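You operate a simulated robot arm through the tools that you are given. There is no shell and no other tool. Be economical: measure what you need, move in short steps, check, and stop when the job is done.

Carry out the task below with a simulated two-armed robot. There is one attempt and no reset: what you move stays moved.

Task
Top up the gluer tray, roll glue on the narrow green board and press the purple-faced block on it.
Fine: tray to its line or a little over, valve shut, nothing spilt; gap stays at THIN; bed wound right through and left there; block square; the other blocks and boards stay dry.

It is judged by the outcome, as a careful person would: the job done as asked, and still so three seconds after it is handed in. It fails if anything else is knocked over, pushed out of place, dropped, spilled or broken.

Robot
Two 7-joint arms with two-finger parallel grippers on one trunk, on a base that drives. Base frame: it is fixed to the floor where the robot stands at the start and does not move with it; the origin is under the middle of the robot, x ahead of it, y to its left, z up; the surface under the hand at the start is at about z = 880. Units: mm, degrees, N and s.
The left shoulder is at the start at [70, 163, 1395], the right one opposite. With the tool pointing down near the work surface each hand reaches from about 240 to 840 mm from the robot's upright axis, wherever it stands, measured 20 degrees to its own side. Places, roughly: black selector of the gluer [300, 200, 1000]; board [400, 100, 900]; gluer [400, 200, 800]; grey bed of the gluer [400, 100, 900]; handwheel of the gluer [200, 200, 800]; narrow blue board [0, 1500, 750]; narrow brown board [250, 1750, 1250]; teal-faced block [250, 1250, 750]; yellow valve of the glue tank [600, 0, 1100]. Payload 3.43 kg a hand.
The tool frame of a hand sits at the grasp point between the pads (the TCP): z along the fingers, y along the line on which they close. The tips reach 34 mm beyond it. The gripper opens to 128 mm. The fingers are 24 mm wide and 12 mm thick; the gripper's body (48 by 130 mm) begins 96 mm behind the TCP.
Orientation is that of the tool frame in the base frame, as a unit quaternion [x, y, z, w]. With the fingers straight down and closing along the base's y, the tool's x points along the base's -x, its y along +y and its z along -z.

Tools
- The arms move only by the tool arm_command. It takes "left_series", "right_series" or both (then of equal length, played together; a hand with none holds still); each is a list of rows, each a list of 6 numbers: the shift along the tool's x, y, z in m, then the turn, a rotation vector about the tool's x, y, z in degrees. In form: [[tx, ty, tz, ax, ay, az], ...]. A call has 1 to 8 rows; each row shifts and turns the commanded pose from where the row before left it, along the tool's axes as they then stand. "left_jaw" and "right_jaw" are, for a hand that has rows, the closure in counts, from 0 (fully open) to 255 (shut), set as the call begins (left out, the last holds). A row lasts 0.2 s, in which the tool goes at most 50 mm and 8.6 degrees; a call with a longer step from one row to the next is refused whole, and so is a gripper value outside its range. Where a pose cannot be reached the arm comes as near as it can. A force on the tool above 40 N (or 10 N above the force at the start of the call, whichever is more), or a blocked arm, ends the call early, and 0.2 s more pass. Each finger travels about 153 mm/s and halts on what it meets, pressing with about 26 N; the grip force reading is that of the motor and also rises with nothing between the fingers. The clock runs only during rows and for 0.2 s after the last one: add rows that do not move to give the fingers time. The reply holds the time, the measured pose of the TCP, the force on the tool along the base axes, the opening and the grip force, in the units named above and with some noise, with the torque about the TCP (base axes, N m) and any sound that the robot's microphone picked up, and new pictures: "views" is both (left out), scene, wrist or none (wrist: the cameras of the hands that moved).
- Cameras (640 x 400 px; columns grow to the right, rows downward): "scene" is now at [116.7, 25.7, 1593]; the picture's right is [0.35, -0.94, 0.00], its down [-0.77, -0.29, -0.57] and it looks along [0.53, 0.20, -0.82] (base axes); focal length 220 px, centre (320, 200). "left" rides on the left gripper at [76, 11, -160] in its tool frame; the picture's right is [-0.15, 0.99, 0.00], its down [-0.88, -0.13, -0.46] and it looks along [-0.45, -0.07, 0.89] (tool axes); focal length 234 px, centre (320, 200). "right" rides on the right gripper at [76, -11, -160] in its tool frame; the picture's right is [0.15, 0.99, 0.00], its down [-0.88, 0.13, -0.46] and it looks along [-0.45, 0.07, 0.89] (tool axes); focal length 234 px, centre (320, 200). There is no depth. A picture from a camera that has moved, and an enlarged one, comes with that camera's place and axes in the base frame and with its lens.
- slide_trunk(by): slides the trunk up (or, below 0, down) by that many mm; the arms and the scene camera ride with it, the base frame stays. It gives what a move gives, with no picture.
- steer(legs): drives the robot by 1 to 6 legs, each [ahead, left, turn to the left] in mm, mm and degrees, along the robot's own axes; the way and the turn of a leg run together, so that a leg with both is an arc; at most 1500 mm and 180 degrees a leg. The arms and the cameras ride along, it lands a little off, and it stops where it bumps. It gives what a move gives, and a new picture of the scene camera.
- aim_head(pan, tilt): turns the head with the scene camera to pan (to the left, within 86 degrees either way) and tilt (down, from -29 to 69), counted from straight ahead of the robot. It gives what a move gives, and a new picture of the scene camera.
- inspect(camera, box): a new picture of the part [left, top, right, bottom] of that camera's present view, enlarged. The clock stands still meanwhile.
- hand_in(): hands the job in; it is judged then, once.

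Work in short steps. Places have to be worked out from the pictures, the camera data and where the tool is seen: move nearer, look again, correct. Check each grasp and each placing, and mend what went wrong. You have 120 turns and 260 pictures in all, those below and enlarged ones among them. Open the grippers and draw the arms clear of the work before you hand the job in, unless the task says otherwise; then end with one line.

The tools are called as name(argument=value, ...) on one line, values as JSON. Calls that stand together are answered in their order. arm_command: Moves the arms, as the interface text tells. Its arguments: {"type":"object","properties":{"left_series":{"type":"array","items":{"type":"array","items":{"type":"number"}}},"left_jaw":{"type":"number"},"right_series":{"type":"array","items":{"type":"array","items":{"type":"number"}}},"right_jaw":{"type":"number"},"views":{"type":"string","enum":["both","scene","wrist","none"]}},"required":[]} The other tools are called the same way: slide_trunk (by) slides the trunk up or down; steer (legs) drives the base; aim_head (pan, tilt) turns the head that bears the scene camera; inspect (camera, box) takes an enlarged picture of a part of a camera's view; hand_in () hands the job in.

At the start:

```text
t: 0.0
left_tcp_pos: [454.8, 254.6, 1330.2]
left_tool_rot: [0.0, 1.0, -0.001, 0.001]
left_force: [0.0, 0.8, -0.2]
left_wrist_torque: [0.03, 0.02, -0.02]
left_opening: 127.9
left_grasp_force: 0.1
right_tcp_pos: [428.6, -106.9, 1388.7]
right_tool_rot: [0.001, 1.0, 0.001, 0.0]
right_force: [-0.4, -0.3, -0.2]
right_wrist_torque: [-0.04, 0.03, -0.01]
right_opening: 127.9
right_grasp_force: 0.1
trunk travel left (down, up): [-875.0, 65.0]
robot x, y, heading: [1.1, 0.1, 0.1]
head pan, tilt: [20.8, 55.4]
```

scene: 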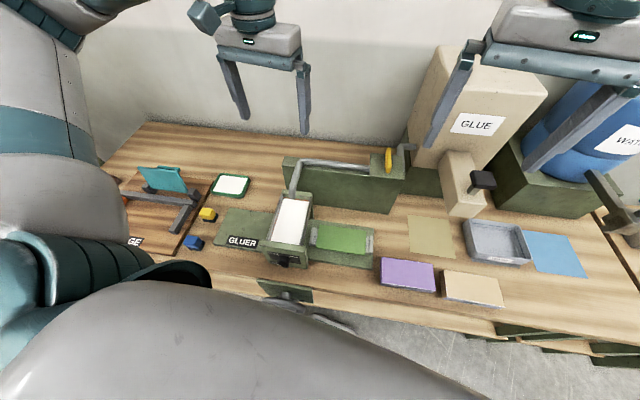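
right: 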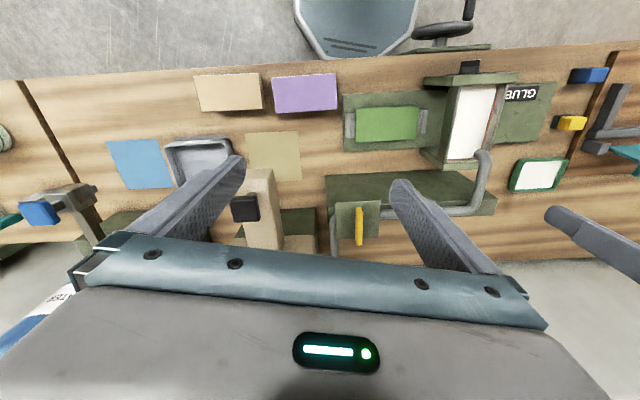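
left: 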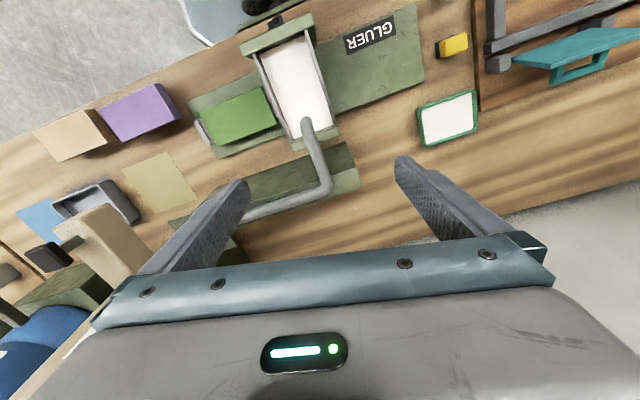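

I start by looking closely at the gluer and its surroundings in the scene view.

inspect(camera="scene", box=[200, 130, 420, 310])

inspect(camera="right", box=[320, 40, 560, 260])

inspect(camera="left", box=[180, 0, 400, 220])

```text
2.22 times, centred on (310, 220) of scene
camera zoom: at [116.7, 25.7, 1593.0], right [0.35, -0.94, 0.0], down [-0.77, -0.29, -0.57], along [0.53, 0.2, -0.82], focal length 490 px, centre (342, 156)
```

zoom: 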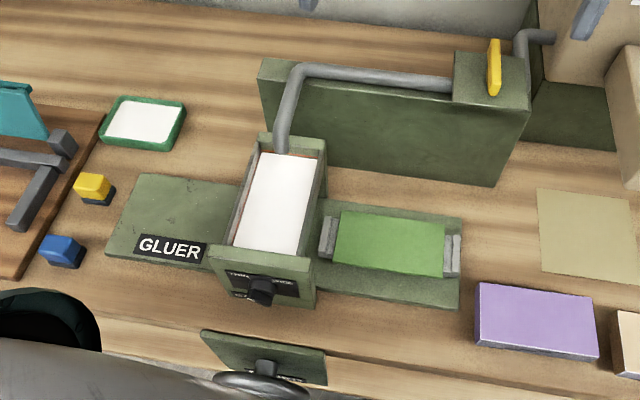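

```text
1.82 times, centred on (440, 150) of right
camera zoom: at [352.0, -118.1, 1549.8], right [-0.15, 0.99, 0.0], down [0.88, 0.13, 0.46], along [0.45, 0.07, -0.89], focal length 426 px, centre (102, 291)
```

zoom: 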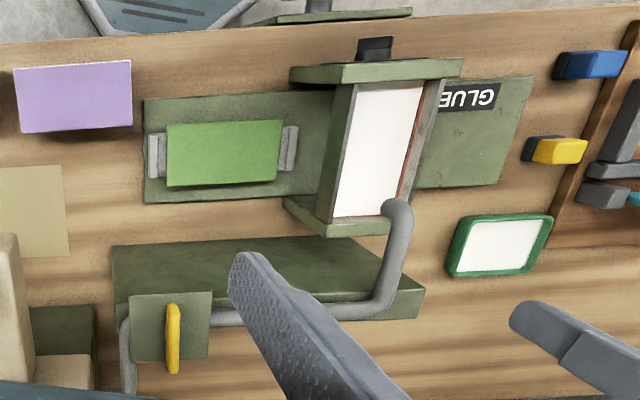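

```text
1.82 times, centred on (290, 110) of left
camera zoom: at [378.6, 267.5, 1489.7], right [0.15, 0.99, 0.0], down [0.88, -0.13, 0.46], along [0.45, -0.07, -0.89], focal length 426 px, centre (374, 364)
```

zoom: 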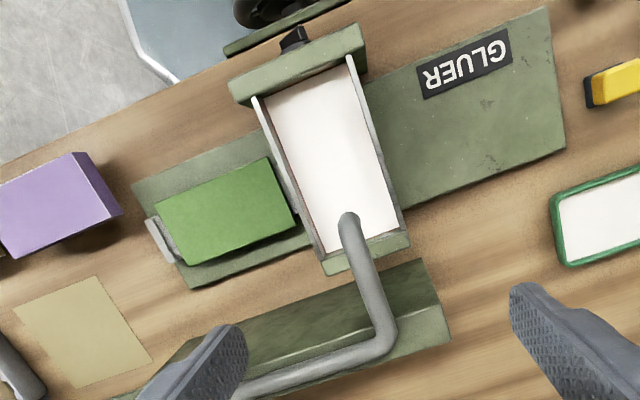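

The green board on the bed may be the one wanted; I look around for other green boards and purple blocks before deciding.

aim_head(pan=80, tilt=35)

aim_head(pan=-50, tilt=40)

aim_head(pan=5, tilt=62)

```text
t: 1.3
left_tcp_pos: [453.9, 256.1, 1330.7]
left_tool_rot: [0.001, 1.0, -0.001, 0.0]
left_force: [-0.4, 0.1, 0.9]
left_wrist_torque: [-0.03, -0.01, 0.02]
left_opening: 127.9
left_grasp_force: 0.1
right_tcp_pos: [428.1, -107.4, 1389.4]
right_tool_rot: [0.001, 1.0, 0.001, 0.0]
right_force: [-0.2, 0.6, -0.7]
right_wrist_torque: [-0.02, 0.06, 0.01]
right_opening: 127.9
right_grasp_force: 0.1
trunk travel left (down, up): [-875.0, 65.0]
robot x, y, heading: [-0.1, -0.3, -0.1]
head pan, tilt: [80.0, 35.0]
camera scene: at [65.1, 87.0, 1621.8], right [0.98, -0.17, 0.0], down [-0.1, -0.56, -0.82], along [0.14, 0.81, -0.57], focal length 220 px, centre (320, 200)
```

scene: 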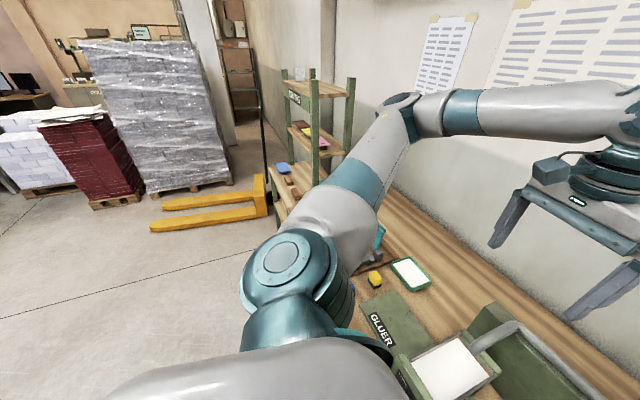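

```text
t: 3.4
left_tcp_pos: [454.6, 255.9, 1330.0]
left_tool_rot: [0.0, 1.0, -0.001, 0.0]
left_force: [0.6, 0.3, 0.8]
left_wrist_torque: [-0.02, 0.02, -0.04]
left_opening: 128.1
left_grasp_force: 0.0
right_tcp_pos: [428.0, -107.4, 1388.2]
right_tool_rot: [0.001, 1.0, 0.001, -0.001]
right_force: [0.2, 0.0, 0.0]
right_wrist_torque: [0.01, -0.01, 0.01]
right_opening: 128.3
right_grasp_force: 0.0
trunk travel left (down, up): [-875.0, 65.0]
robot x, y, heading: [-1.0, 1.4, 0.3]
head pan, tilt: [-50.0, 40.0]
camera scene: at [104.4, -64.8, 1614.2], right [-0.77, -0.64, 0.0], down [-0.41, 0.49, -0.77], along [0.49, -0.59, -0.64], focal length 220 px, centre (320, 200)
```

scene: 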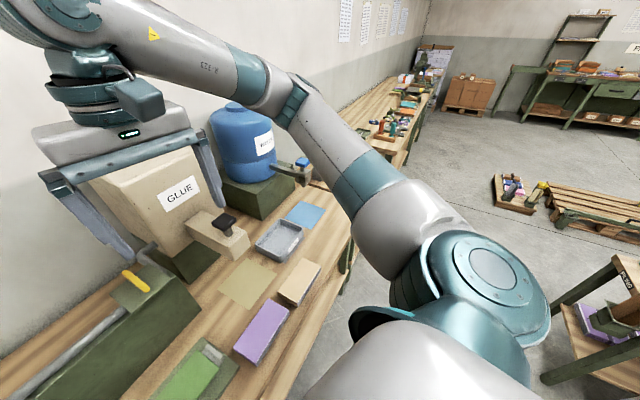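

```text
t: 4.6
left_tcp_pos: [454.2, 254.5, 1329.7]
left_tool_rot: [0.0, 1.0, -0.001, 0.0]
left_force: [-0.1, 0.0, -0.1]
left_wrist_torque: [-0.03, -0.02, 0.02]
left_opening: 128.2
left_grasp_force: 0.1
right_tcp_pos: [427.3, -106.5, 1388.8]
right_tool_rot: [0.001, 1.0, 0.001, 0.0]
right_force: [-0.1, -0.3, 0.4]
right_wrist_torque: [0.02, -0.01, -0.03]
right_opening: 127.8
right_grasp_force: 0.0
trunk travel left (down, up): [-875.0, 65.0]
robot x, y, heading: [0.4, -1.2, 0.1]
head pan, tilt: [5.0, 62.0]
camera scene: at [113.8, 5.8, 1585.2], right [0.09, -1.0, 0.0], down [-0.88, -0.08, -0.47], along [0.47, 0.04, -0.88], focal length 220 px, centre (320, 200)
```

scene: 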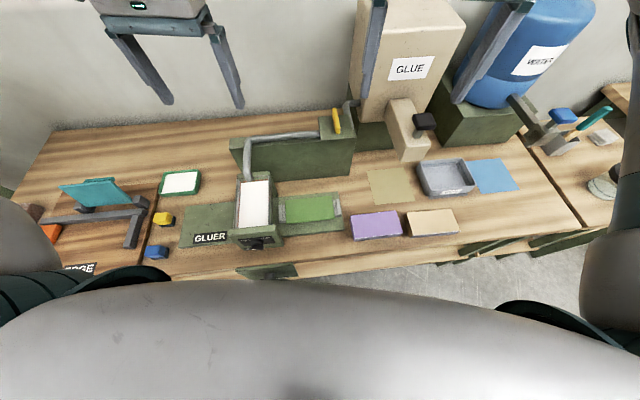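

There is a shelf unit at left and another at right rear; I zoom on both to see whether they hold green boards or purple blocks.

aim_head(pan=-86, tilt=40)

inspect(camera="scene", box=[300, 180, 640, 400])

aim_head(pan=86, tilt=30)

inspect(camera="scene", box=[280, 80, 400, 220])

```text
t: 6.3
left_tcp_pos: [453.7, 255.3, 1330.3]
left_tool_rot: [0.0, 1.0, -0.001, 0.0]
left_force: [-0.4, -0.4, 0.2]
left_wrist_torque: [-0.01, 0.01, 0.01]
left_opening: 127.8
left_grasp_force: 0.1
right_tcp_pos: [428.5, -107.1, 1388.8]
right_tool_rot: [0.001, 1.0, 0.001, 0.0]
right_force: [-0.3, 0.2, -0.5]
right_wrist_torque: [0.01, 0.01, -0.01]
right_opening: 127.8
right_grasp_force: 0.1
trunk travel left (down, up): [-875.0, 65.0]
robot x, y, heading: [0.3, 5.2, -0.1]
head pan, tilt: [-85.9, 40.0]
camera scene: at [55.8, -84.5, 1614.2], right [-1.0, -0.07, 0.0], down [-0.05, 0.64, -0.77], along [0.05, -0.76, -0.64], focal length 220 px, centre (320, 200)
```

scene: 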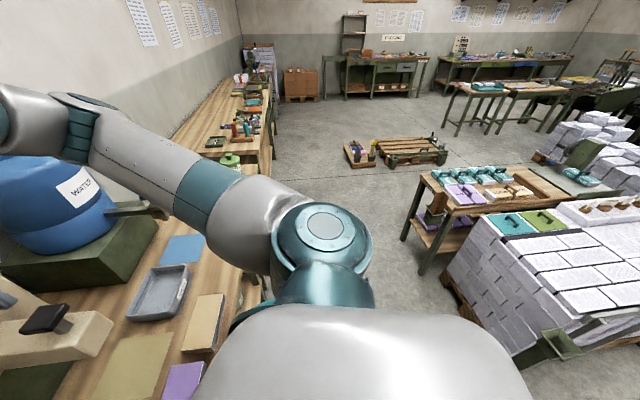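

```text
1.82 times, centred on (470, 290) of scene
camera zoom: at [55.8, -84.5, 1614.2], right [-1.0, -0.07, 0.0], down [-0.05, 0.64, -0.77], along [0.05, -0.76, -0.64], focal length 401 px, centre (47, 36)
```

zoom: 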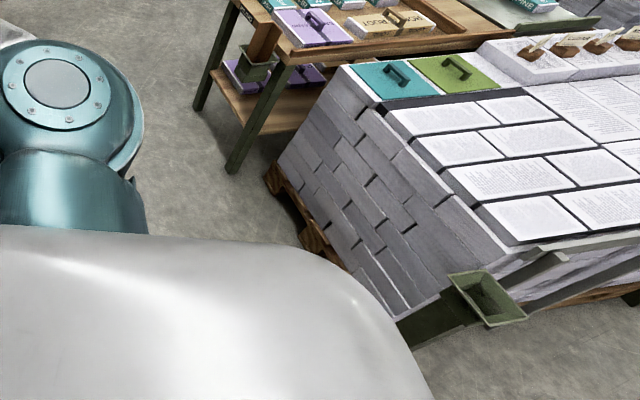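

```text
t: 8.9
left_tcp_pos: [455.3, 255.2, 1330.6]
left_tool_rot: [0.0, 1.0, -0.001, 0.0]
left_force: [0.5, -0.6, 0.0]
left_wrist_torque: [-0.01, 0.0, 0.0]
left_opening: 128.0
left_grasp_force: 0.0
right_tcp_pos: [430.0, -105.9, 1388.1]
right_tool_rot: [0.001, 1.0, 0.001, 0.0]
right_force: [-0.2, -0.8, 0.3]
right_wrist_torque: [0.01, 0.01, -0.04]
right_opening: 128.0
right_grasp_force: 0.0
trunk travel left (down, up): [-875.0, 65.0]
robot x, y, heading: [-1.2, 1.4, -0.1]
head pan, tilt: [85.9, 30.0]
camera scene: at [56.1, 90.5, 1629.6], right [1.0, -0.07, 0.0], down [-0.04, -0.5, -0.87], along [0.06, 0.86, -0.5], focal length 220 px, centre (320, 200)
```

scene: 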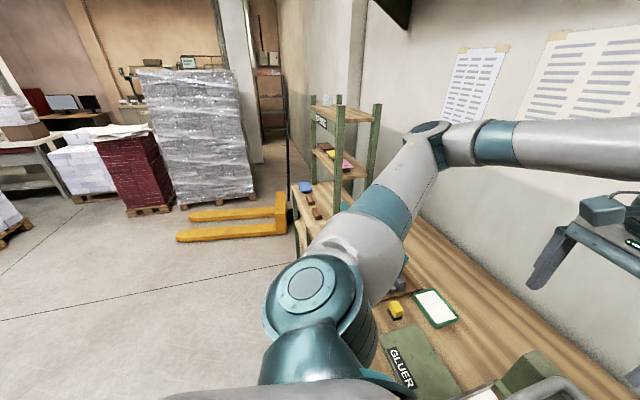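

```text
2.86 times, centred on (340, 150) of scene
camera zoom: at [56.1, 90.5, 1629.6], right [1.0, -0.07, 0.0], down [-0.04, -0.5, -0.87], along [0.06, 0.86, -0.5], focal length 630 px, centre (263, 343)
```

zoom: 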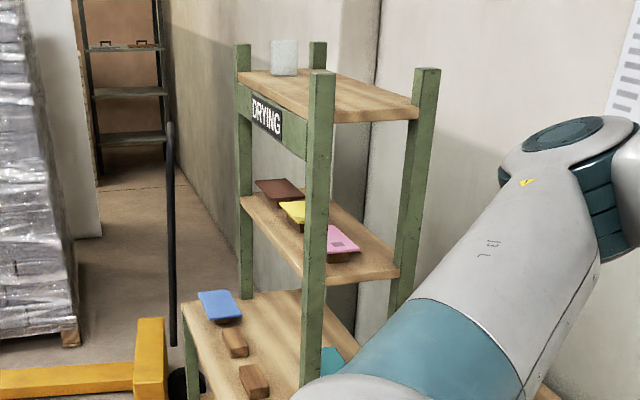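

The rack only holds glued sets; the green board on the bed and purple block on the bench are the targets. Now I look at the gluer closely, reading the selector, tray line and valve.

aim_head(pan=35, tilt=60)

inspect(camera="scene", box=[290, 180, 400, 270])

inspect(camera="left", box=[230, 0, 350, 160])

```text
t: 10.1
left_tcp_pos: [454.6, 256.4, 1330.6]
left_tool_rot: [0.0, 1.0, -0.001, 0.0]
left_force: [0.0, 0.4, -0.1]
left_wrist_torque: [0.02, 0.04, 0.01]
left_opening: 128.0
left_grasp_force: 0.1
right_tcp_pos: [427.4, -106.5, 1389.0]
right_tool_rot: [0.001, 1.0, 0.001, 0.0]
right_force: [0.3, -0.1, -0.8]
right_wrist_torque: [0.02, -0.02, 0.04]
right_opening: 128.1
right_grasp_force: 0.1
trunk travel left (down, up): [-875.0, 65.0]
robot x, y, heading: [0.2, -0.1, 0.0]
head pan, tilt: [35.0, 60.0]
camera scene: at [104.3, 38.6, 1587.5], right [0.57, -0.82, 0.0], down [-0.71, -0.5, -0.5], along [0.41, 0.29, -0.87], focal length 220 px, centre (320, 200)
```

scene: 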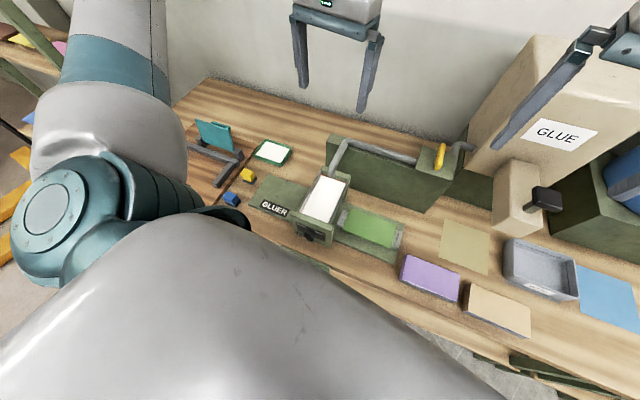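

```text
4.44 times, centred on (345, 225) of scene
camera zoom: at [104.3, 38.6, 1587.5], right [0.57, -0.82, 0.0], down [-0.71, -0.5, -0.5], along [0.41, 0.29, -0.87], focal length 979 px, centre (209, 89)
```

zoom: 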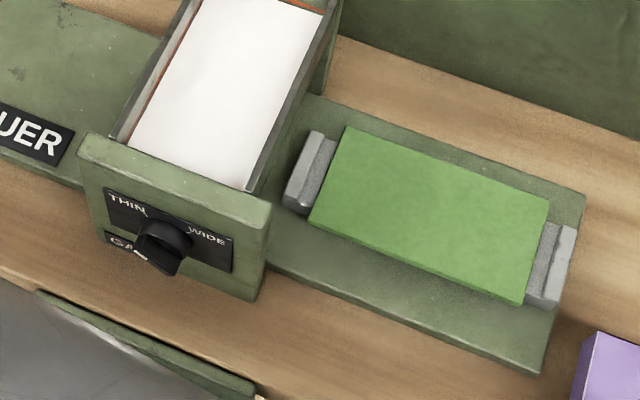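

```text
2.50 times, centred on (290, 80) of left
camera zoom: at [378.6, 267.5, 1489.7], right [0.15, 0.99, 0.0], down [0.88, -0.13, 0.46], along [0.45, -0.07, -0.89], focal length 585 px, centre (395, 500)
```

zoom: 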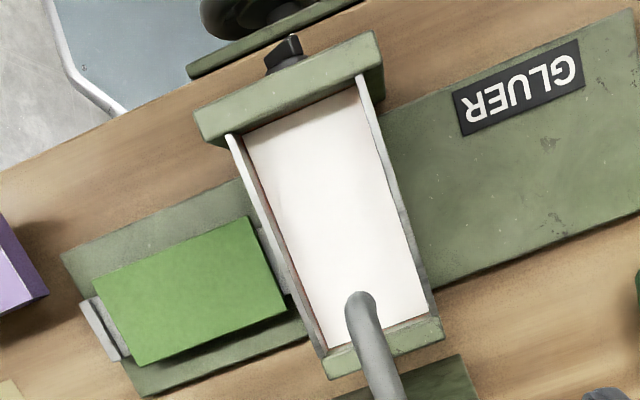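

Selector marks are THIN/WIDE; I will check it from the front later. Now the valve, seen from the right wrist and scene cameras.

inspect(camera="right", box=[300, 170, 440, 270])

inspect(camera="scene", box=[380, 120, 500, 210])

```text
4.00 times, centred on (370, 220) of right
camera zoom: at [352.0, -118.1, 1549.8], right [-0.15, 0.99, 0.0], down [0.88, 0.13, 0.46], along [0.45, 0.07, -0.89], focal length 937 px, centre (120, 120)
```

zoom: 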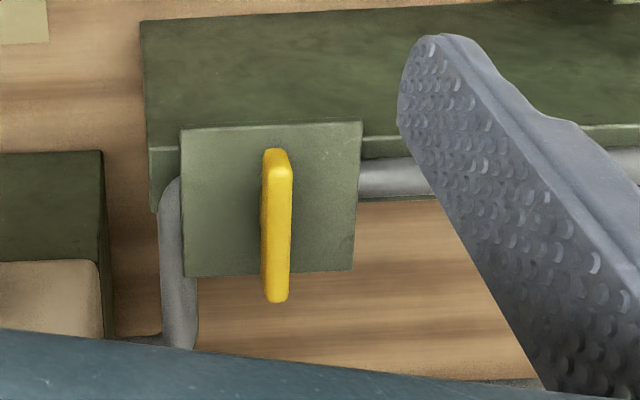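

```text
4.44 times, centred on (440, 165) of scene
camera zoom: at [104.3, 38.6, 1587.5], right [0.57, -0.82, 0.0], down [-0.71, -0.5, -0.5], along [0.41, 0.29, -0.87], focal length 979 px, centre (-213, 356)
```

zoom: 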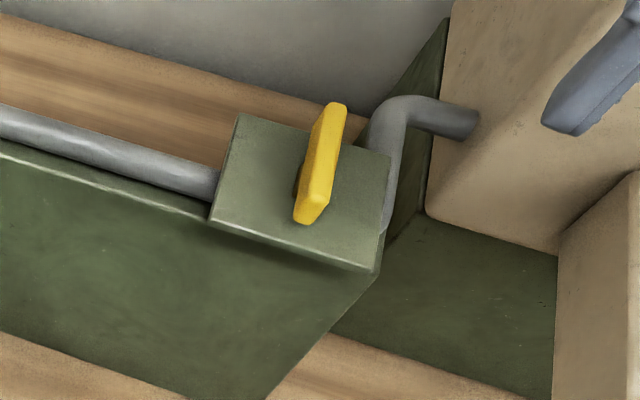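

Triangulating: valve bar centre ≈ [607, 2, 1139], its box top z≈1113, the station yawed about +12°. I look at the tank and valve together for clearance before approaching.

aim_head(pan=-5, tilt=40)

```text
t: 11.2
left_tcp_pos: [453.9, 254.9, 1330.4]
left_tool_rot: [0.0, 1.0, -0.001, 0.0]
left_force: [0.2, -0.5, 1.1]
left_wrist_torque: [0.01, 0.01, 0.0]
left_opening: 128.1
left_grasp_force: 0.0
right_tcp_pos: [426.9, -106.7, 1387.9]
right_tool_rot: [0.001, 1.0, 0.001, 0.0]
right_force: [-0.1, 0.6, -0.3]
right_wrist_torque: [-0.02, 0.0, -0.01]
right_opening: 128.1
right_grasp_force: 0.1
trunk travel left (down, up): [-875.0, 65.0]
robot x, y, heading: [-1.8, -0.8, -0.2]
head pan, tilt: [-5.0, 40.0]
camera scene: at [134.3, -7.0, 1614.2], right [-0.09, -1.0, 0.0], down [-0.64, 0.06, -0.77], along [0.76, -0.07, -0.64], focal length 220 px, centre (320, 200)
```

scene: 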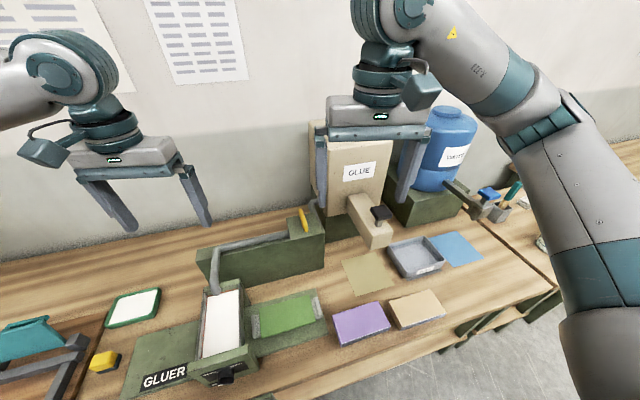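

I look harder at the tray walls for its line from both cameras.

inspect(camera="left", box=[245, 20, 335, 145])

inspect(camera="scene", box=[180, 260, 280, 390])

```text
3.20 times, centred on (290, 82) of left
camera zoom: at [378.6, 267.5, 1489.7], right [0.15, 0.99, 0.0], down [0.88, -0.13, 0.46], along [0.45, -0.07, -0.89], focal length 749 px, centre (416, 576)
```

zoom: 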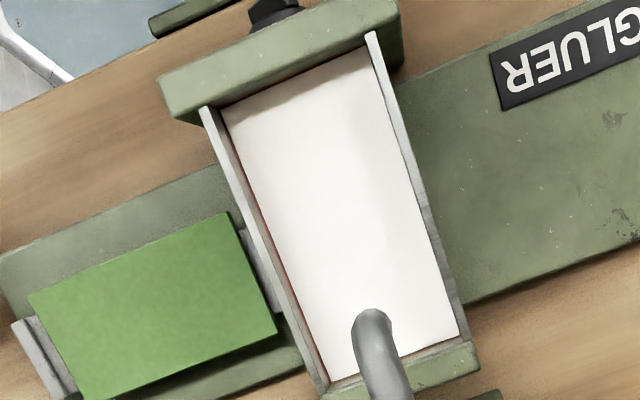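

```text
3.08 times, centred on (230, 325) of scene
camera zoom: at [134.3, -7.0, 1614.2], right [-0.09, -1.0, 0.0], down [-0.64, 0.06, -0.77], along [0.76, -0.07, -0.64], focal length 678 px, centre (597, -185)
```

zoom: 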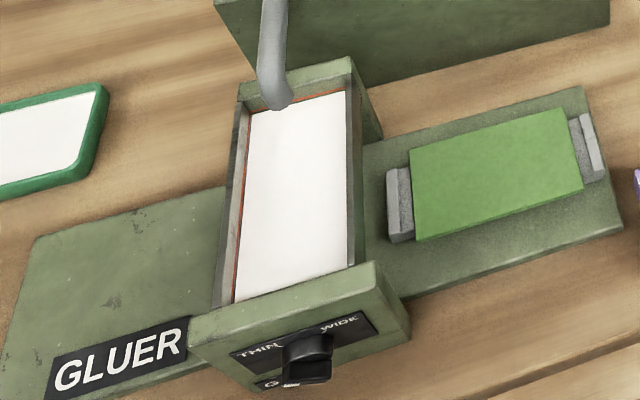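

The line is red on the inner wall, the glue just under it. I bring the left hand nearer the tray as a level camera.

arm_command(left_series=[[0.031, -0.006, 0.032, 0, 0, 0], [0.031, -0.006, 0.032, 0, 0, 0], [0.031, -0.006, 0.032, 0, 0, 0], [0.031, -0.006, 0.032, 0, 0, 0]], views="wrist")

```text
t: 12.2
left_tcp_pos: [378.1, 229.8, 1210.0]
left_tool_rot: [0.0, 1.0, -0.001, -0.001]
left_force: [0.6, 0.3, 0.3]
left_wrist_torque: [-0.01, 0.02, 0.02]
left_opening: 128.2
left_grasp_force: 0.0
left hand out of reach, approached as far as the arm can: row 3, 4
right_tcp_pos: [428.9, -106.7, 1389.0]
right_tool_rot: [0.001, 1.0, 0.001, -0.001]
right_force: [0.8, 0.6, -0.6]
right_wrist_torque: [-0.03, 0.01, -0.01]
right_opening: 128.0
right_grasp_force: 0.0
trunk travel left (down, up): [-875.0, 65.0]
robot x, y, heading: [-0.4, 4.1, 0.3]
head pan, tilt: [-5.0, 40.0]
camera left: at [302.8, 241.8, 1369.8], right [0.15, 0.99, 0.0], down [0.88, -0.13, 0.45], along [0.45, -0.07, -0.89], focal length 234 px, centre (320, 200)
```

left: 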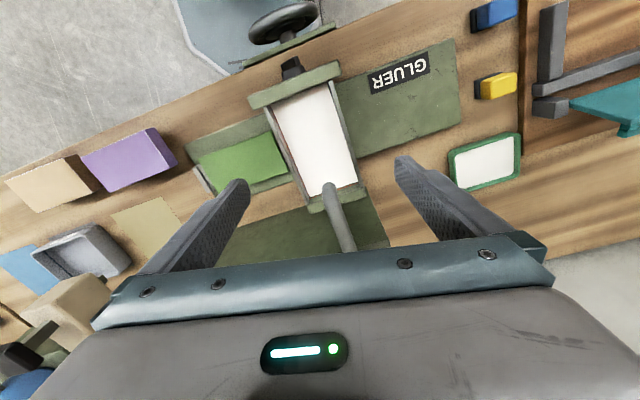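

inspect(camera="left", box=[240, 50, 380, 220])

aim_head(pan=15, tilt=48)

```text
2.35 times, centred on (310, 135) of left
camera zoom: at [302.8, 241.8, 1369.8], right [0.15, 0.99, 0.0], down [0.88, -0.13, 0.45], along [0.45, -0.07, -0.89], focal length 551 px, centre (344, 353)
```

zoom: 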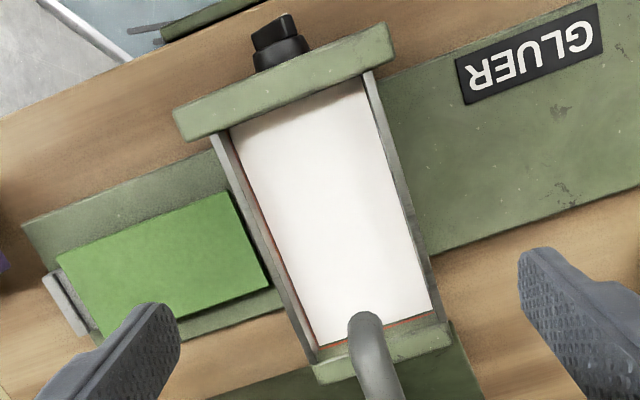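

```text
t: 13.0
left_tcp_pos: [376.5, 231.3, 1210.3]
left_tool_rot: [-0.001, 1.0, -0.001, -0.002]
left_force: [0.2, -0.7, -0.5]
left_wrist_torque: [-0.04, -0.01, -0.02]
left_opening: 128.0
left_grasp_force: 0.1
right_tcp_pos: [427.6, -106.5, 1388.7]
right_tool_rot: [0.001, 1.0, 0.002, 0.001]
right_force: [0.4, 0.2, 0.0]
right_wrist_torque: [0.01, -0.02, -0.02]
right_opening: 128.2
right_grasp_force: 0.0
trunk travel left (down, up): [-875.0, 65.0]
robot x, y, heading: [-1.1, -1.5, 0.2]
head pan, tilt: [15.0, 48.0]
camera scene: at [125.5, 20.7, 1602.8], right [0.26, -0.97, 0.0], down [-0.72, -0.19, -0.67], along [0.65, 0.17, -0.74], focal length 220 px, centre (320, 200)
```

scene: 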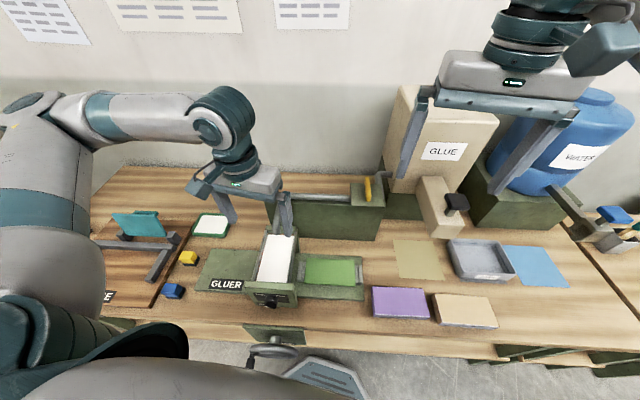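

Both cameras now show tray and valve. Right hand: shut the jaw and move to beside the near end of the yellow bar, above it.

arm_command(right_series=[[-0.03, 0.012, 0.025, 0, 0, 0], [-0.03, 0.012, 0.025, 0, 0, 0], [-0.03, 0.012, 0.025, 0, 0, 0], [-0.03, 0.012, 0.025, 0, 0, 0], [-0.022, 0.01, 0.03, 0, 0, 0]], right_jaw=255)

inspect(camera="scene", box=[320, 100, 460, 220])

```text
t: 14.2
left_tcp_pos: [378.4, 229.9, 1210.5]
left_tool_rot: [0.0, 1.0, -0.001, -0.002]
left_force: [-0.2, -0.9, -0.2]
left_wrist_torque: [0.01, 0.01, 0.0]
left_opening: 128.3
left_grasp_force: 0.0
right_tcp_pos: [573.2, -49.0, 1259.1]
right_tool_rot: [0.001, 1.0, 0.0, 0.0]
right_force: [0.4, 0.7, 0.3]
right_wrist_torque: [0.01, -0.01, 0.0]
right_opening: 0.0
right_grasp_force: 26.0
trunk travel left (down, up): [-875.0, 65.0]
robot x, y, heading: [0.3, -0.5, -0.0]
head pan, tilt: [15.0, 48.0]
camera scene: at [127.1, 20.8, 1602.7], right [0.26, -0.97, 0.0], down [-0.72, -0.19, -0.67], along [0.65, 0.17, -0.74], focal length 220 px, centre (320, 200)
camera right: at [497.3, -62.1, 1419.1], right [-0.14, 0.99, 0.0], down [0.88, 0.13, 0.46], along [0.45, 0.07, -0.89], focal length 234 px, centre (320, 200)
```

scene: 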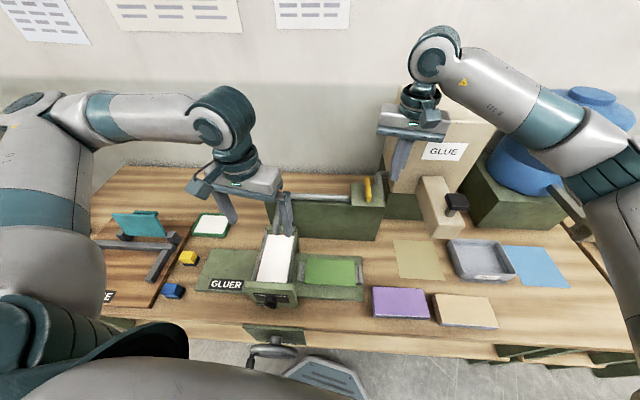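
right: 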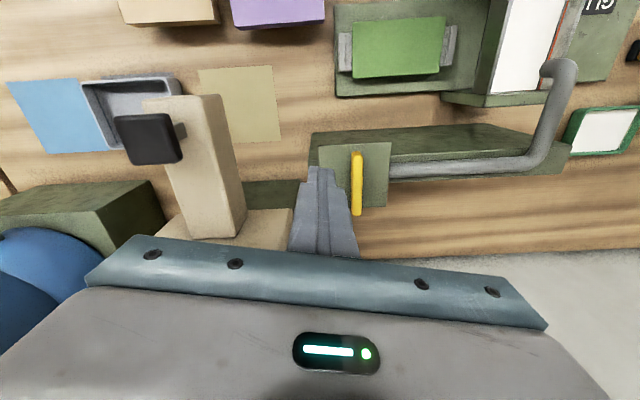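

```text
3.33 times, centred on (390, 160) of scene
camera zoom: at [127.1, 20.8, 1602.7], right [0.26, -0.97, 0.0], down [-0.72, -0.19, -0.67], along [0.65, 0.17, -0.74], focal length 734 px, centre (87, 333)
```

zoom: 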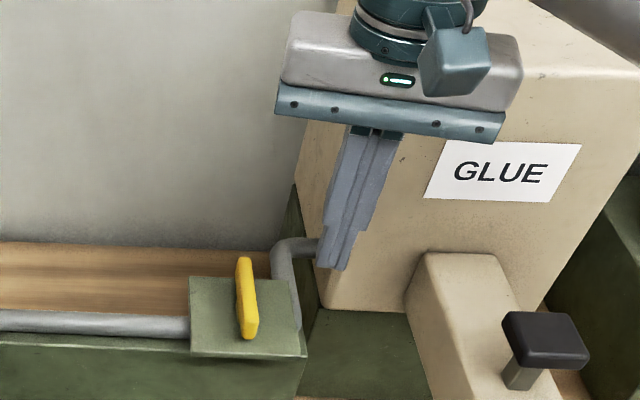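

The tips are on the -y side of the bar and clear of the tank; I lower to bar height.

arm_command(right_series=[[0, 0, 0.048, 0, 0, 0], [0, 0, 0.048, 0, 0, 0]])

inspect(camera="scene", box=[320, 100, 460, 220])

inspect(camera="right", box=[280, 110, 440, 230])

```text
t: 14.8
left_tcp_pos: [378.3, 229.4, 1211.5]
left_tool_rot: [0.0, 1.0, 0.0, -0.003]
left_force: [0.5, -0.1, -1.4]
left_wrist_torque: [0.01, 0.0, -0.04]
left_opening: 127.8
left_grasp_force: 0.2
right_tcp_pos: [572.4, -49.7, 1163.3]
right_tool_rot: [0.0, 1.0, 0.0, -0.001]
right_force: [-0.4, 0.3, -0.8]
right_wrist_torque: [0.04, 0.0, -0.01]
right_opening: 0.0
right_grasp_force: 25.9
trunk travel left (down, up): [-875.0, 65.0]
robot x, y, heading: [1.1, 1.5, -0.1]
head pan, tilt: [15.0, 48.0]
camera scene: at [127.2, 20.0, 1602.7], right [0.26, -0.97, 0.0], down [-0.72, -0.19, -0.67], along [0.65, 0.17, -0.74], focal length 220 px, centre (320, 200)
camera right: at [495.9, -62.5, 1323.5], right [-0.15, 0.99, 0.0], down [0.88, 0.13, 0.46], along [0.45, 0.07, -0.89], focal length 234 px, centre (320, 200)
```

scene: 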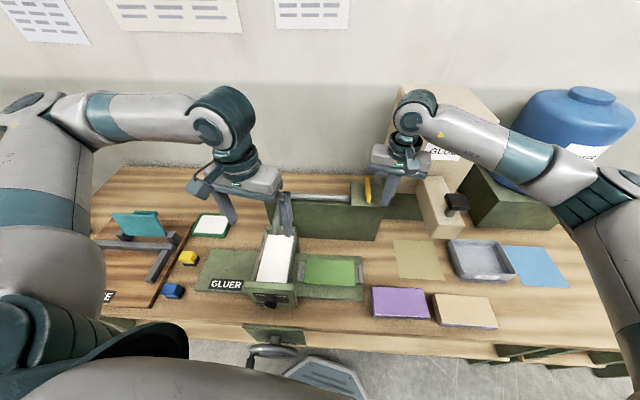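
right: 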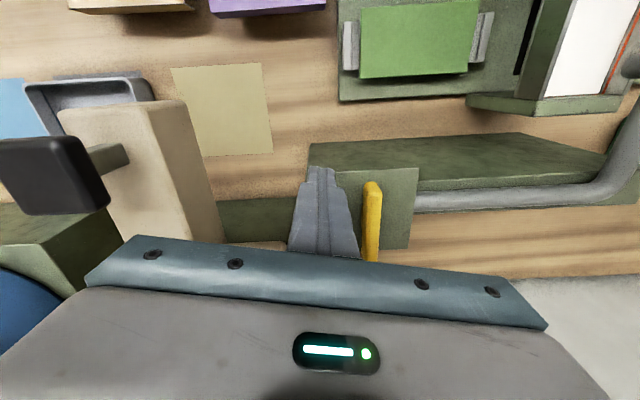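

```text
3.33 times, centred on (390, 160) of scene
camera zoom: at [127.2, 20.0, 1602.7], right [0.26, -0.97, 0.0], down [-0.72, -0.19, -0.67], along [0.65, 0.17, -0.74], focal length 734 px, centre (87, 333)
```

zoom: 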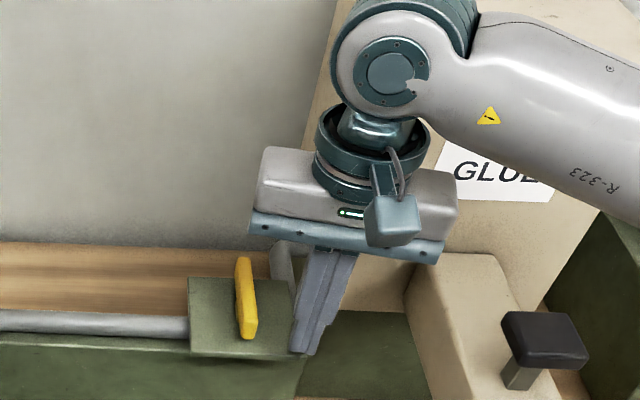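

```text
3.33 times, centred on (360, 170) of right
camera zoom: at [495.9, -62.5, 1323.5], right [-0.15, 0.99, 0.0], down [0.88, 0.13, 0.46], along [0.45, 0.07, -0.89], focal length 781 px, centre (187, 300)
```

zoom: 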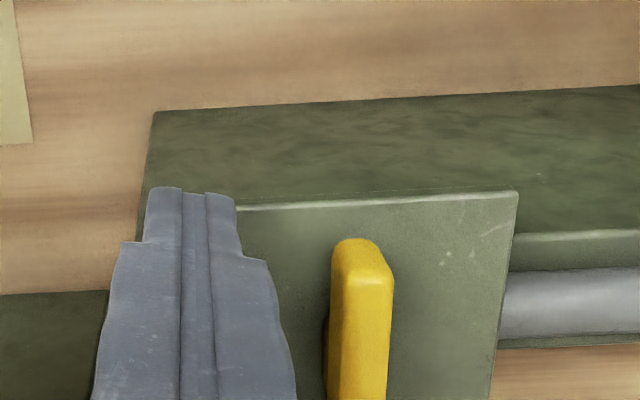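

I push the near end of the bar gently toward +y and see whether it yields.

arm_command(right_series=[[0, 0.018, 0, 0, 0, 0], [0, 0.01, 0, 0, 0, 0], [0, 0.01, 0, 0, 0, 0]], views="none")

inspect(camera="scene", box=[320, 100, 460, 220])

```text
t: 15.6
left_tcp_pos: [376.9, 229.0, 1211.5]
left_tool_rot: [0.001, 1.0, -0.001, -0.001]
left_force: [0.0, 0.3, -0.2]
left_wrist_torque: [0.02, -0.02, -0.01]
left_opening: 127.9
left_grasp_force: 0.0
right_tcp_pos: [570.5, -11.2, 1162.2]
right_tool_rot: [0.002, 1.0, 0.001, -0.001]
right_force: [-1.6, -2.9, -1.0]
right_wrist_torque: [-0.06, 0.08, 0.02]
right_opening: 0.0
right_grasp_force: 26.0
trunk travel left (down, up): [-875.0, 65.0]
robot x, y, heading: [5.0, 1.6, -0.0]
head pan, tilt: [15.0, 48.0]
```

```text
3.33 times, centred on (390, 160) of scene
camera zoom: at [125.3, 20.3, 1602.8], right [0.26, -0.97, 0.0], down [-0.72, -0.19, -0.67], along [0.65, 0.17, -0.74], focal length 734 px, centre (87, 333)
```

zoom: 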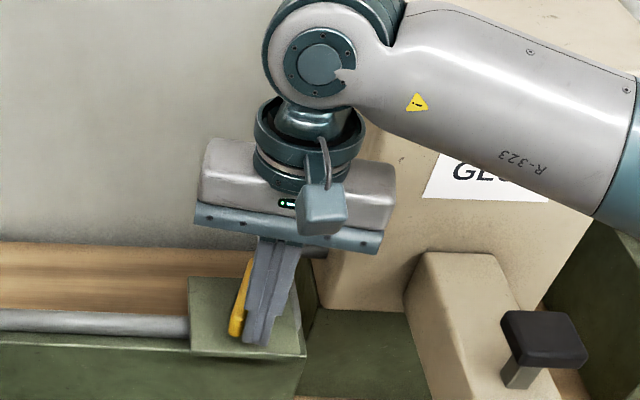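

It turns easily that way. I check the tray for flow, with little time passed.

inspect(camera="left", box=[240, 50, 380, 220])

```text
2.35 times, centred on (310, 135) of left
camera zoom: at [301.5, 241.5, 1370.4], right [0.15, 0.99, 0.0], down [0.88, -0.13, 0.45], along [0.45, -0.07, -0.89], focal length 551 px, centre (344, 353)
```

zoom: 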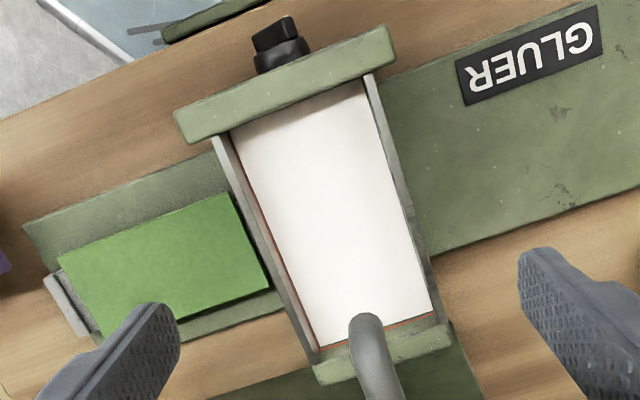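

No change yet; I push the bar further round.

arm_command(right_series=[[-0.002, 0.01, 0, 0, 0, 0], [-0.004, 0.01, 0, 0, 0, 0]], views="none")

inspect(camera="left", box=[240, 50, 380, 220])

inspect(camera="scene", box=[240, 140, 400, 310])

```text
t: 16.2
left_tcp_pos: [376.5, 230.6, 1210.7]
left_tool_rot: [0.0, 1.0, -0.001, -0.002]
left_force: [0.5, -0.3, 0.0]
left_wrist_torque: [-0.02, 0.02, 0.02]
left_opening: 128.0
left_grasp_force: 0.1
right_tcp_pos: [576.0, 9.5, 1163.1]
right_tool_rot: [0.001, 1.0, 0.001, 0.0]
right_force: [-1.5, 0.0, 1.2]
right_wrist_torque: [0.01, 0.08, 0.03]
right_opening: 0.0
right_grasp_force: 26.2
trunk travel left (down, up): [-875.0, 65.0]
robot x, y, heading: [0.7, 2.4, 0.0]
head pan, tilt: [15.0, 48.0]
```

```text
2.35 times, centred on (310, 135) of left
camera zoom: at [301.9, 242.5, 1370.2], right [0.15, 0.99, 0.0], down [0.88, -0.13, 0.45], along [0.45, -0.07, -0.89], focal length 551 px, centre (344, 353)
```

zoom: 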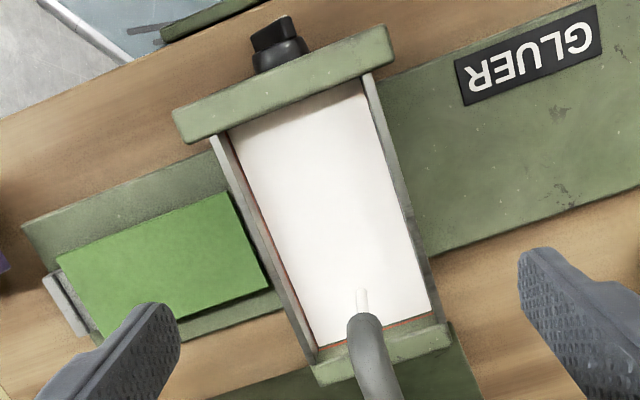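

```text
2.35 times, centred on (320, 225) of scene
camera zoom: at [126.0, 21.4, 1602.8], right [0.26, -0.97, 0.0], down [-0.72, -0.19, -0.67], along [0.65, 0.17, -0.74], focal length 518 px, centre (320, 141)
```

zoom: 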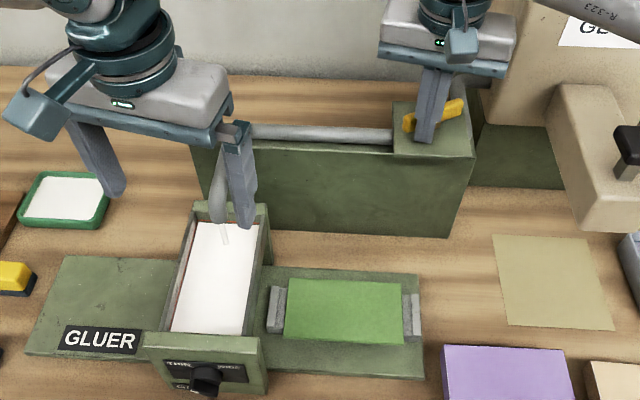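

Glue is flowing slowly. I hop the hand over to the other side of the bar now, ready to shut it, and read the level after.

arm_command(right_series=[[0, 0, -0.042, 0, 0, 0], [-0.022, 0.021, 0, 0, 0, 0], [-0.022, 0.021, 0, 0, 0, 0], [0, 0, 0.042, 0, 0, 0]], views="none")

inspect(camera="left", box=[240, 50, 380, 220])

inspect(camera="scene", box=[240, 140, 400, 310])

```text
t: 17.2
left_tcp_pos: [376.9, 228.9, 1210.6]
left_tool_rot: [0.0, 1.0, 0.0, -0.001]
left_force: [-0.8, -0.1, -0.3]
left_wrist_torque: [0.03, -0.03, -0.01]
left_opening: 128.1
left_grasp_force: 0.1
right_tcp_pos: [617.0, 50.3, 1161.9]
right_tool_rot: [0.0, 1.0, 0.002, -0.001]
right_force: [0.6, 1.0, 0.1]
right_wrist_torque: [-0.01, 0.03, -0.04]
right_opening: 0.0
right_grasp_force: 26.7
trunk travel left (down, up): [-875.0, 65.0]
robot x, y, heading: [-0.9, 1.4, 0.2]
head pan, tilt: [15.0, 48.0]
```

```text
2.35 times, centred on (310, 135) of left
camera zoom: at [302.0, 240.5, 1370.6], right [0.15, 0.99, 0.0], down [0.88, -0.13, 0.45], along [0.45, -0.07, -0.89], focal length 551 px, centre (344, 353)
```

zoom: 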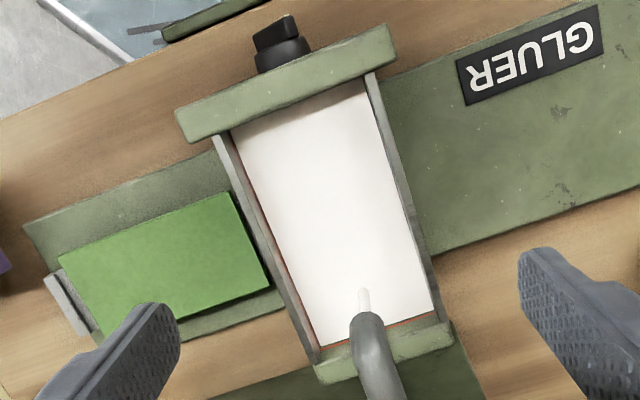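

```text
2.35 times, centred on (320, 225) of scene
camera zoom: at [126.0, 19.0, 1602.9], right [0.26, -0.97, 0.0], down [-0.72, -0.19, -0.67], along [0.65, 0.17, -0.74], focal length 518 px, centre (320, 141)
```

zoom: 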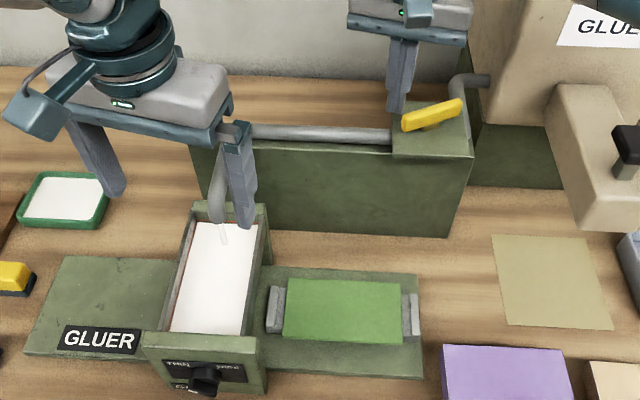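

The level creeps up slowly. I get a tight reference zoom on the red line corner, then wait 1 s and compare.

inspect(camera="left", box=[285, 120, 345, 205])

arm_command(right_series=[[0, 0, 0, 0, 0, 0], [0, 0, 0, 0, 0, 0], [0, 0, 0, 0, 0, 0], [0, 0, 0, 0, 0, 0]], views="none")

inspect(camera="left", box=[285, 120, 345, 205])

```text
4.71 times, centred on (315, 162) of left
camera zoom: at [302.0, 240.5, 1370.6], right [0.15, 0.99, 0.0], down [0.88, -0.13, 0.45], along [0.45, -0.07, -0.89], focal length 1102 px, centre (344, 376)
```

zoom: 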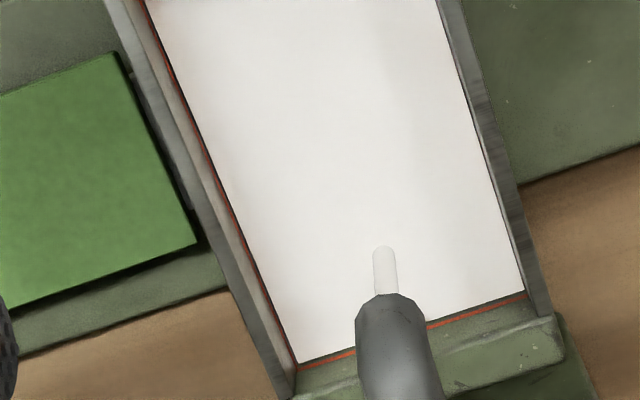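

```text
t: 18.2
left_tcp_pos: [376.5, 230.1, 1210.4]
left_tool_rot: [0.0, 1.0, -0.001, -0.002]
left_force: [-0.6, 0.4, -0.7]
left_wrist_torque: [0.04, -0.01, 0.02]
left_opening: 128.1
left_grasp_force: 0.0
right_tcp_pos: [618.1, 50.5, 1161.9]
right_tool_rot: [0.001, 1.0, 0.001, 0.0]
right_force: [0.0, 0.3, -0.7]
right_wrist_torque: [0.0, -0.03, 0.03]
right_opening: 0.0
right_grasp_force: 25.2
trunk travel left (down, up): [-875.0, 65.0]
robot x, y, heading: [-1.5, -0.6, 0.0]
head pan, tilt: [15.0, 48.0]
```

```text
4.71 times, centred on (315, 162) of left
camera zoom: at [301.8, 242.2, 1370.2], right [0.15, 0.99, 0.0], down [0.88, -0.13, 0.45], along [0.45, -0.07, -0.89], focal length 1102 px, centre (344, 376)
```

zoom: 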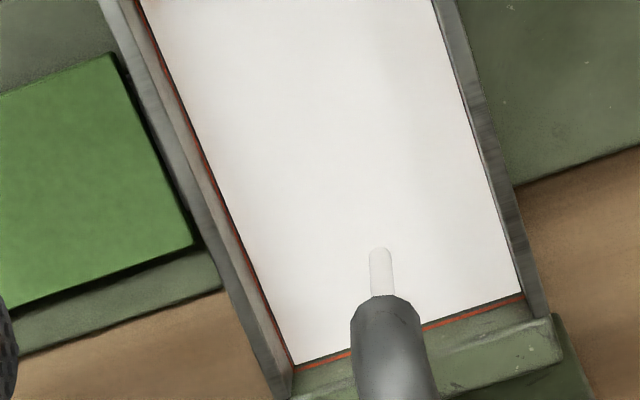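

The dark strip under the red line is narrowing. Wait another 1.4 s.

arm_command(right_series=[[0, 0, 0, 0, 0, 0], [0, 0, 0, 0, 0, 0], [0, 0, 0, 0, 0, 0], [0, 0, 0, 0, 0, 0], [0, 0, 0, 0, 0, 0], [0, 0, 0, 0, 0, 0]], views="none")

inspect(camera="left", box=[285, 120, 345, 205])

```text
t: 19.6
left_tcp_pos: [376.8, 229.3, 1211.9]
left_tool_rot: [0.0, 1.0, -0.001, -0.002]
left_force: [0.3, 0.4, 0.4]
left_wrist_torque: [-0.01, 0.0, 0.02]
left_opening: 128.0
left_grasp_force: 0.0
right_tcp_pos: [617.6, 51.3, 1162.7]
right_tool_rot: [0.001, 1.0, 0.001, 0.0]
right_force: [-0.6, 0.4, 0.4]
right_wrist_torque: [0.0, 0.01, 0.01]
right_opening: 0.3
right_grasp_force: 26.0
trunk travel left (down, up): [-875.0, 65.0]
robot x, y, heading: [-3.7, 1.4, 0.1]
head pan, tilt: [15.0, 48.0]
```

```text
4.71 times, centred on (315, 162) of left
camera zoom: at [301.8, 241.9, 1370.3], right [0.15, 0.99, 0.0], down [0.88, -0.13, 0.45], along [0.45, -0.07, -0.89], focal length 1102 px, centre (344, 376)
```

zoom: 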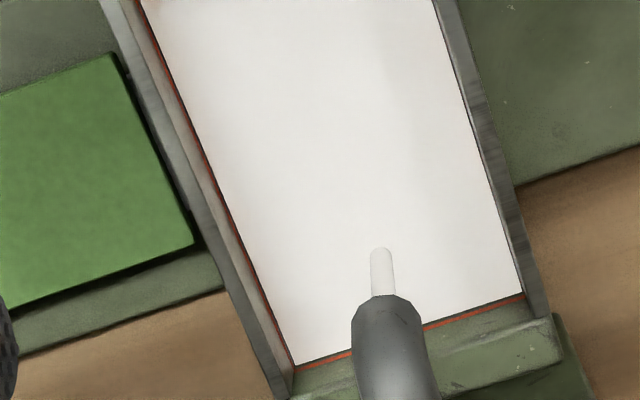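

Still slightly short; I zoom much closer on the back-edge line for a reference, wait again, and compare.

inspect(camera="left", box=[325, 172, 350, 192])

arm_command(right_series=[[0, 0, 0, 0, 0, 0], [0, 0, 0, 0, 0, 0], [0, 0, 0, 0, 0, 0], [0, 0, 0, 0, 0, 0], [0, 0, 0, 0, 0, 0], [0, 0, 0, 0, 0, 0]], views="none")

inspect(camera="left", box=[325, 172, 350, 192])

inspect(camera="scene", box=[245, 215, 310, 290])

```text
16.00 times, centred on (338, 182) of left
camera zoom: at [301.8, 241.9, 1370.3], right [0.15, 0.99, 0.0], down [0.88, -0.13, 0.45], along [0.45, -0.07, -0.89], focal length 3747 px, centre (40, 488)
```

zoom: 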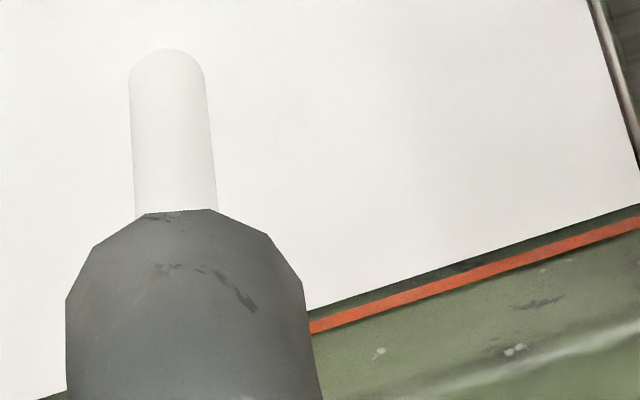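

```text
t: 21.0
left_tcp_pos: [377.8, 229.6, 1210.8]
left_tool_rot: [0.0, 1.0, -0.001, -0.002]
left_force: [0.1, -0.5, 0.2]
left_wrist_torque: [0.0, 0.01, -0.03]
left_opening: 127.9
left_grasp_force: 0.0
right_tcp_pos: [618.5, 50.8, 1163.4]
right_tool_rot: [0.002, 1.0, 0.001, 0.0]
right_force: [0.5, -0.4, 0.2]
right_wrist_torque: [-0.02, 0.04, -0.02]
right_opening: 0.1
right_grasp_force: 25.9
trunk travel left (down, up): [-875.0, 65.0]
robot x, y, heading: [0.5, -1.2, 0.1]
head pan, tilt: [15.0, 48.0]
```

```text
16.00 times, centred on (338, 182) of left
camera zoom: at [301.8, 242.0, 1370.3], right [0.15, 0.99, 0.0], down [0.88, -0.13, 0.45], along [0.45, -0.07, -0.89], focal length 3747 px, centre (40, 488)
```

zoom: 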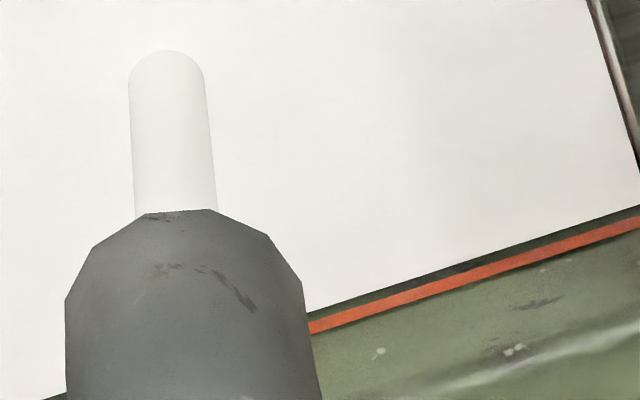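

```text
5.33 times, centred on (278, 252) of scene
camera zoom: at [125.8, 20.7, 1602.8], right [0.26, -0.97, 0.0], down [-0.72, -0.19, -0.67], along [0.65, 0.17, -0.74], focal length 1175 px, centre (547, -80)
```

zoom: 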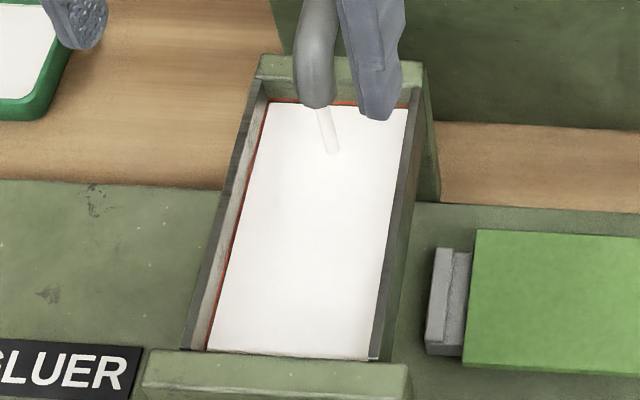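

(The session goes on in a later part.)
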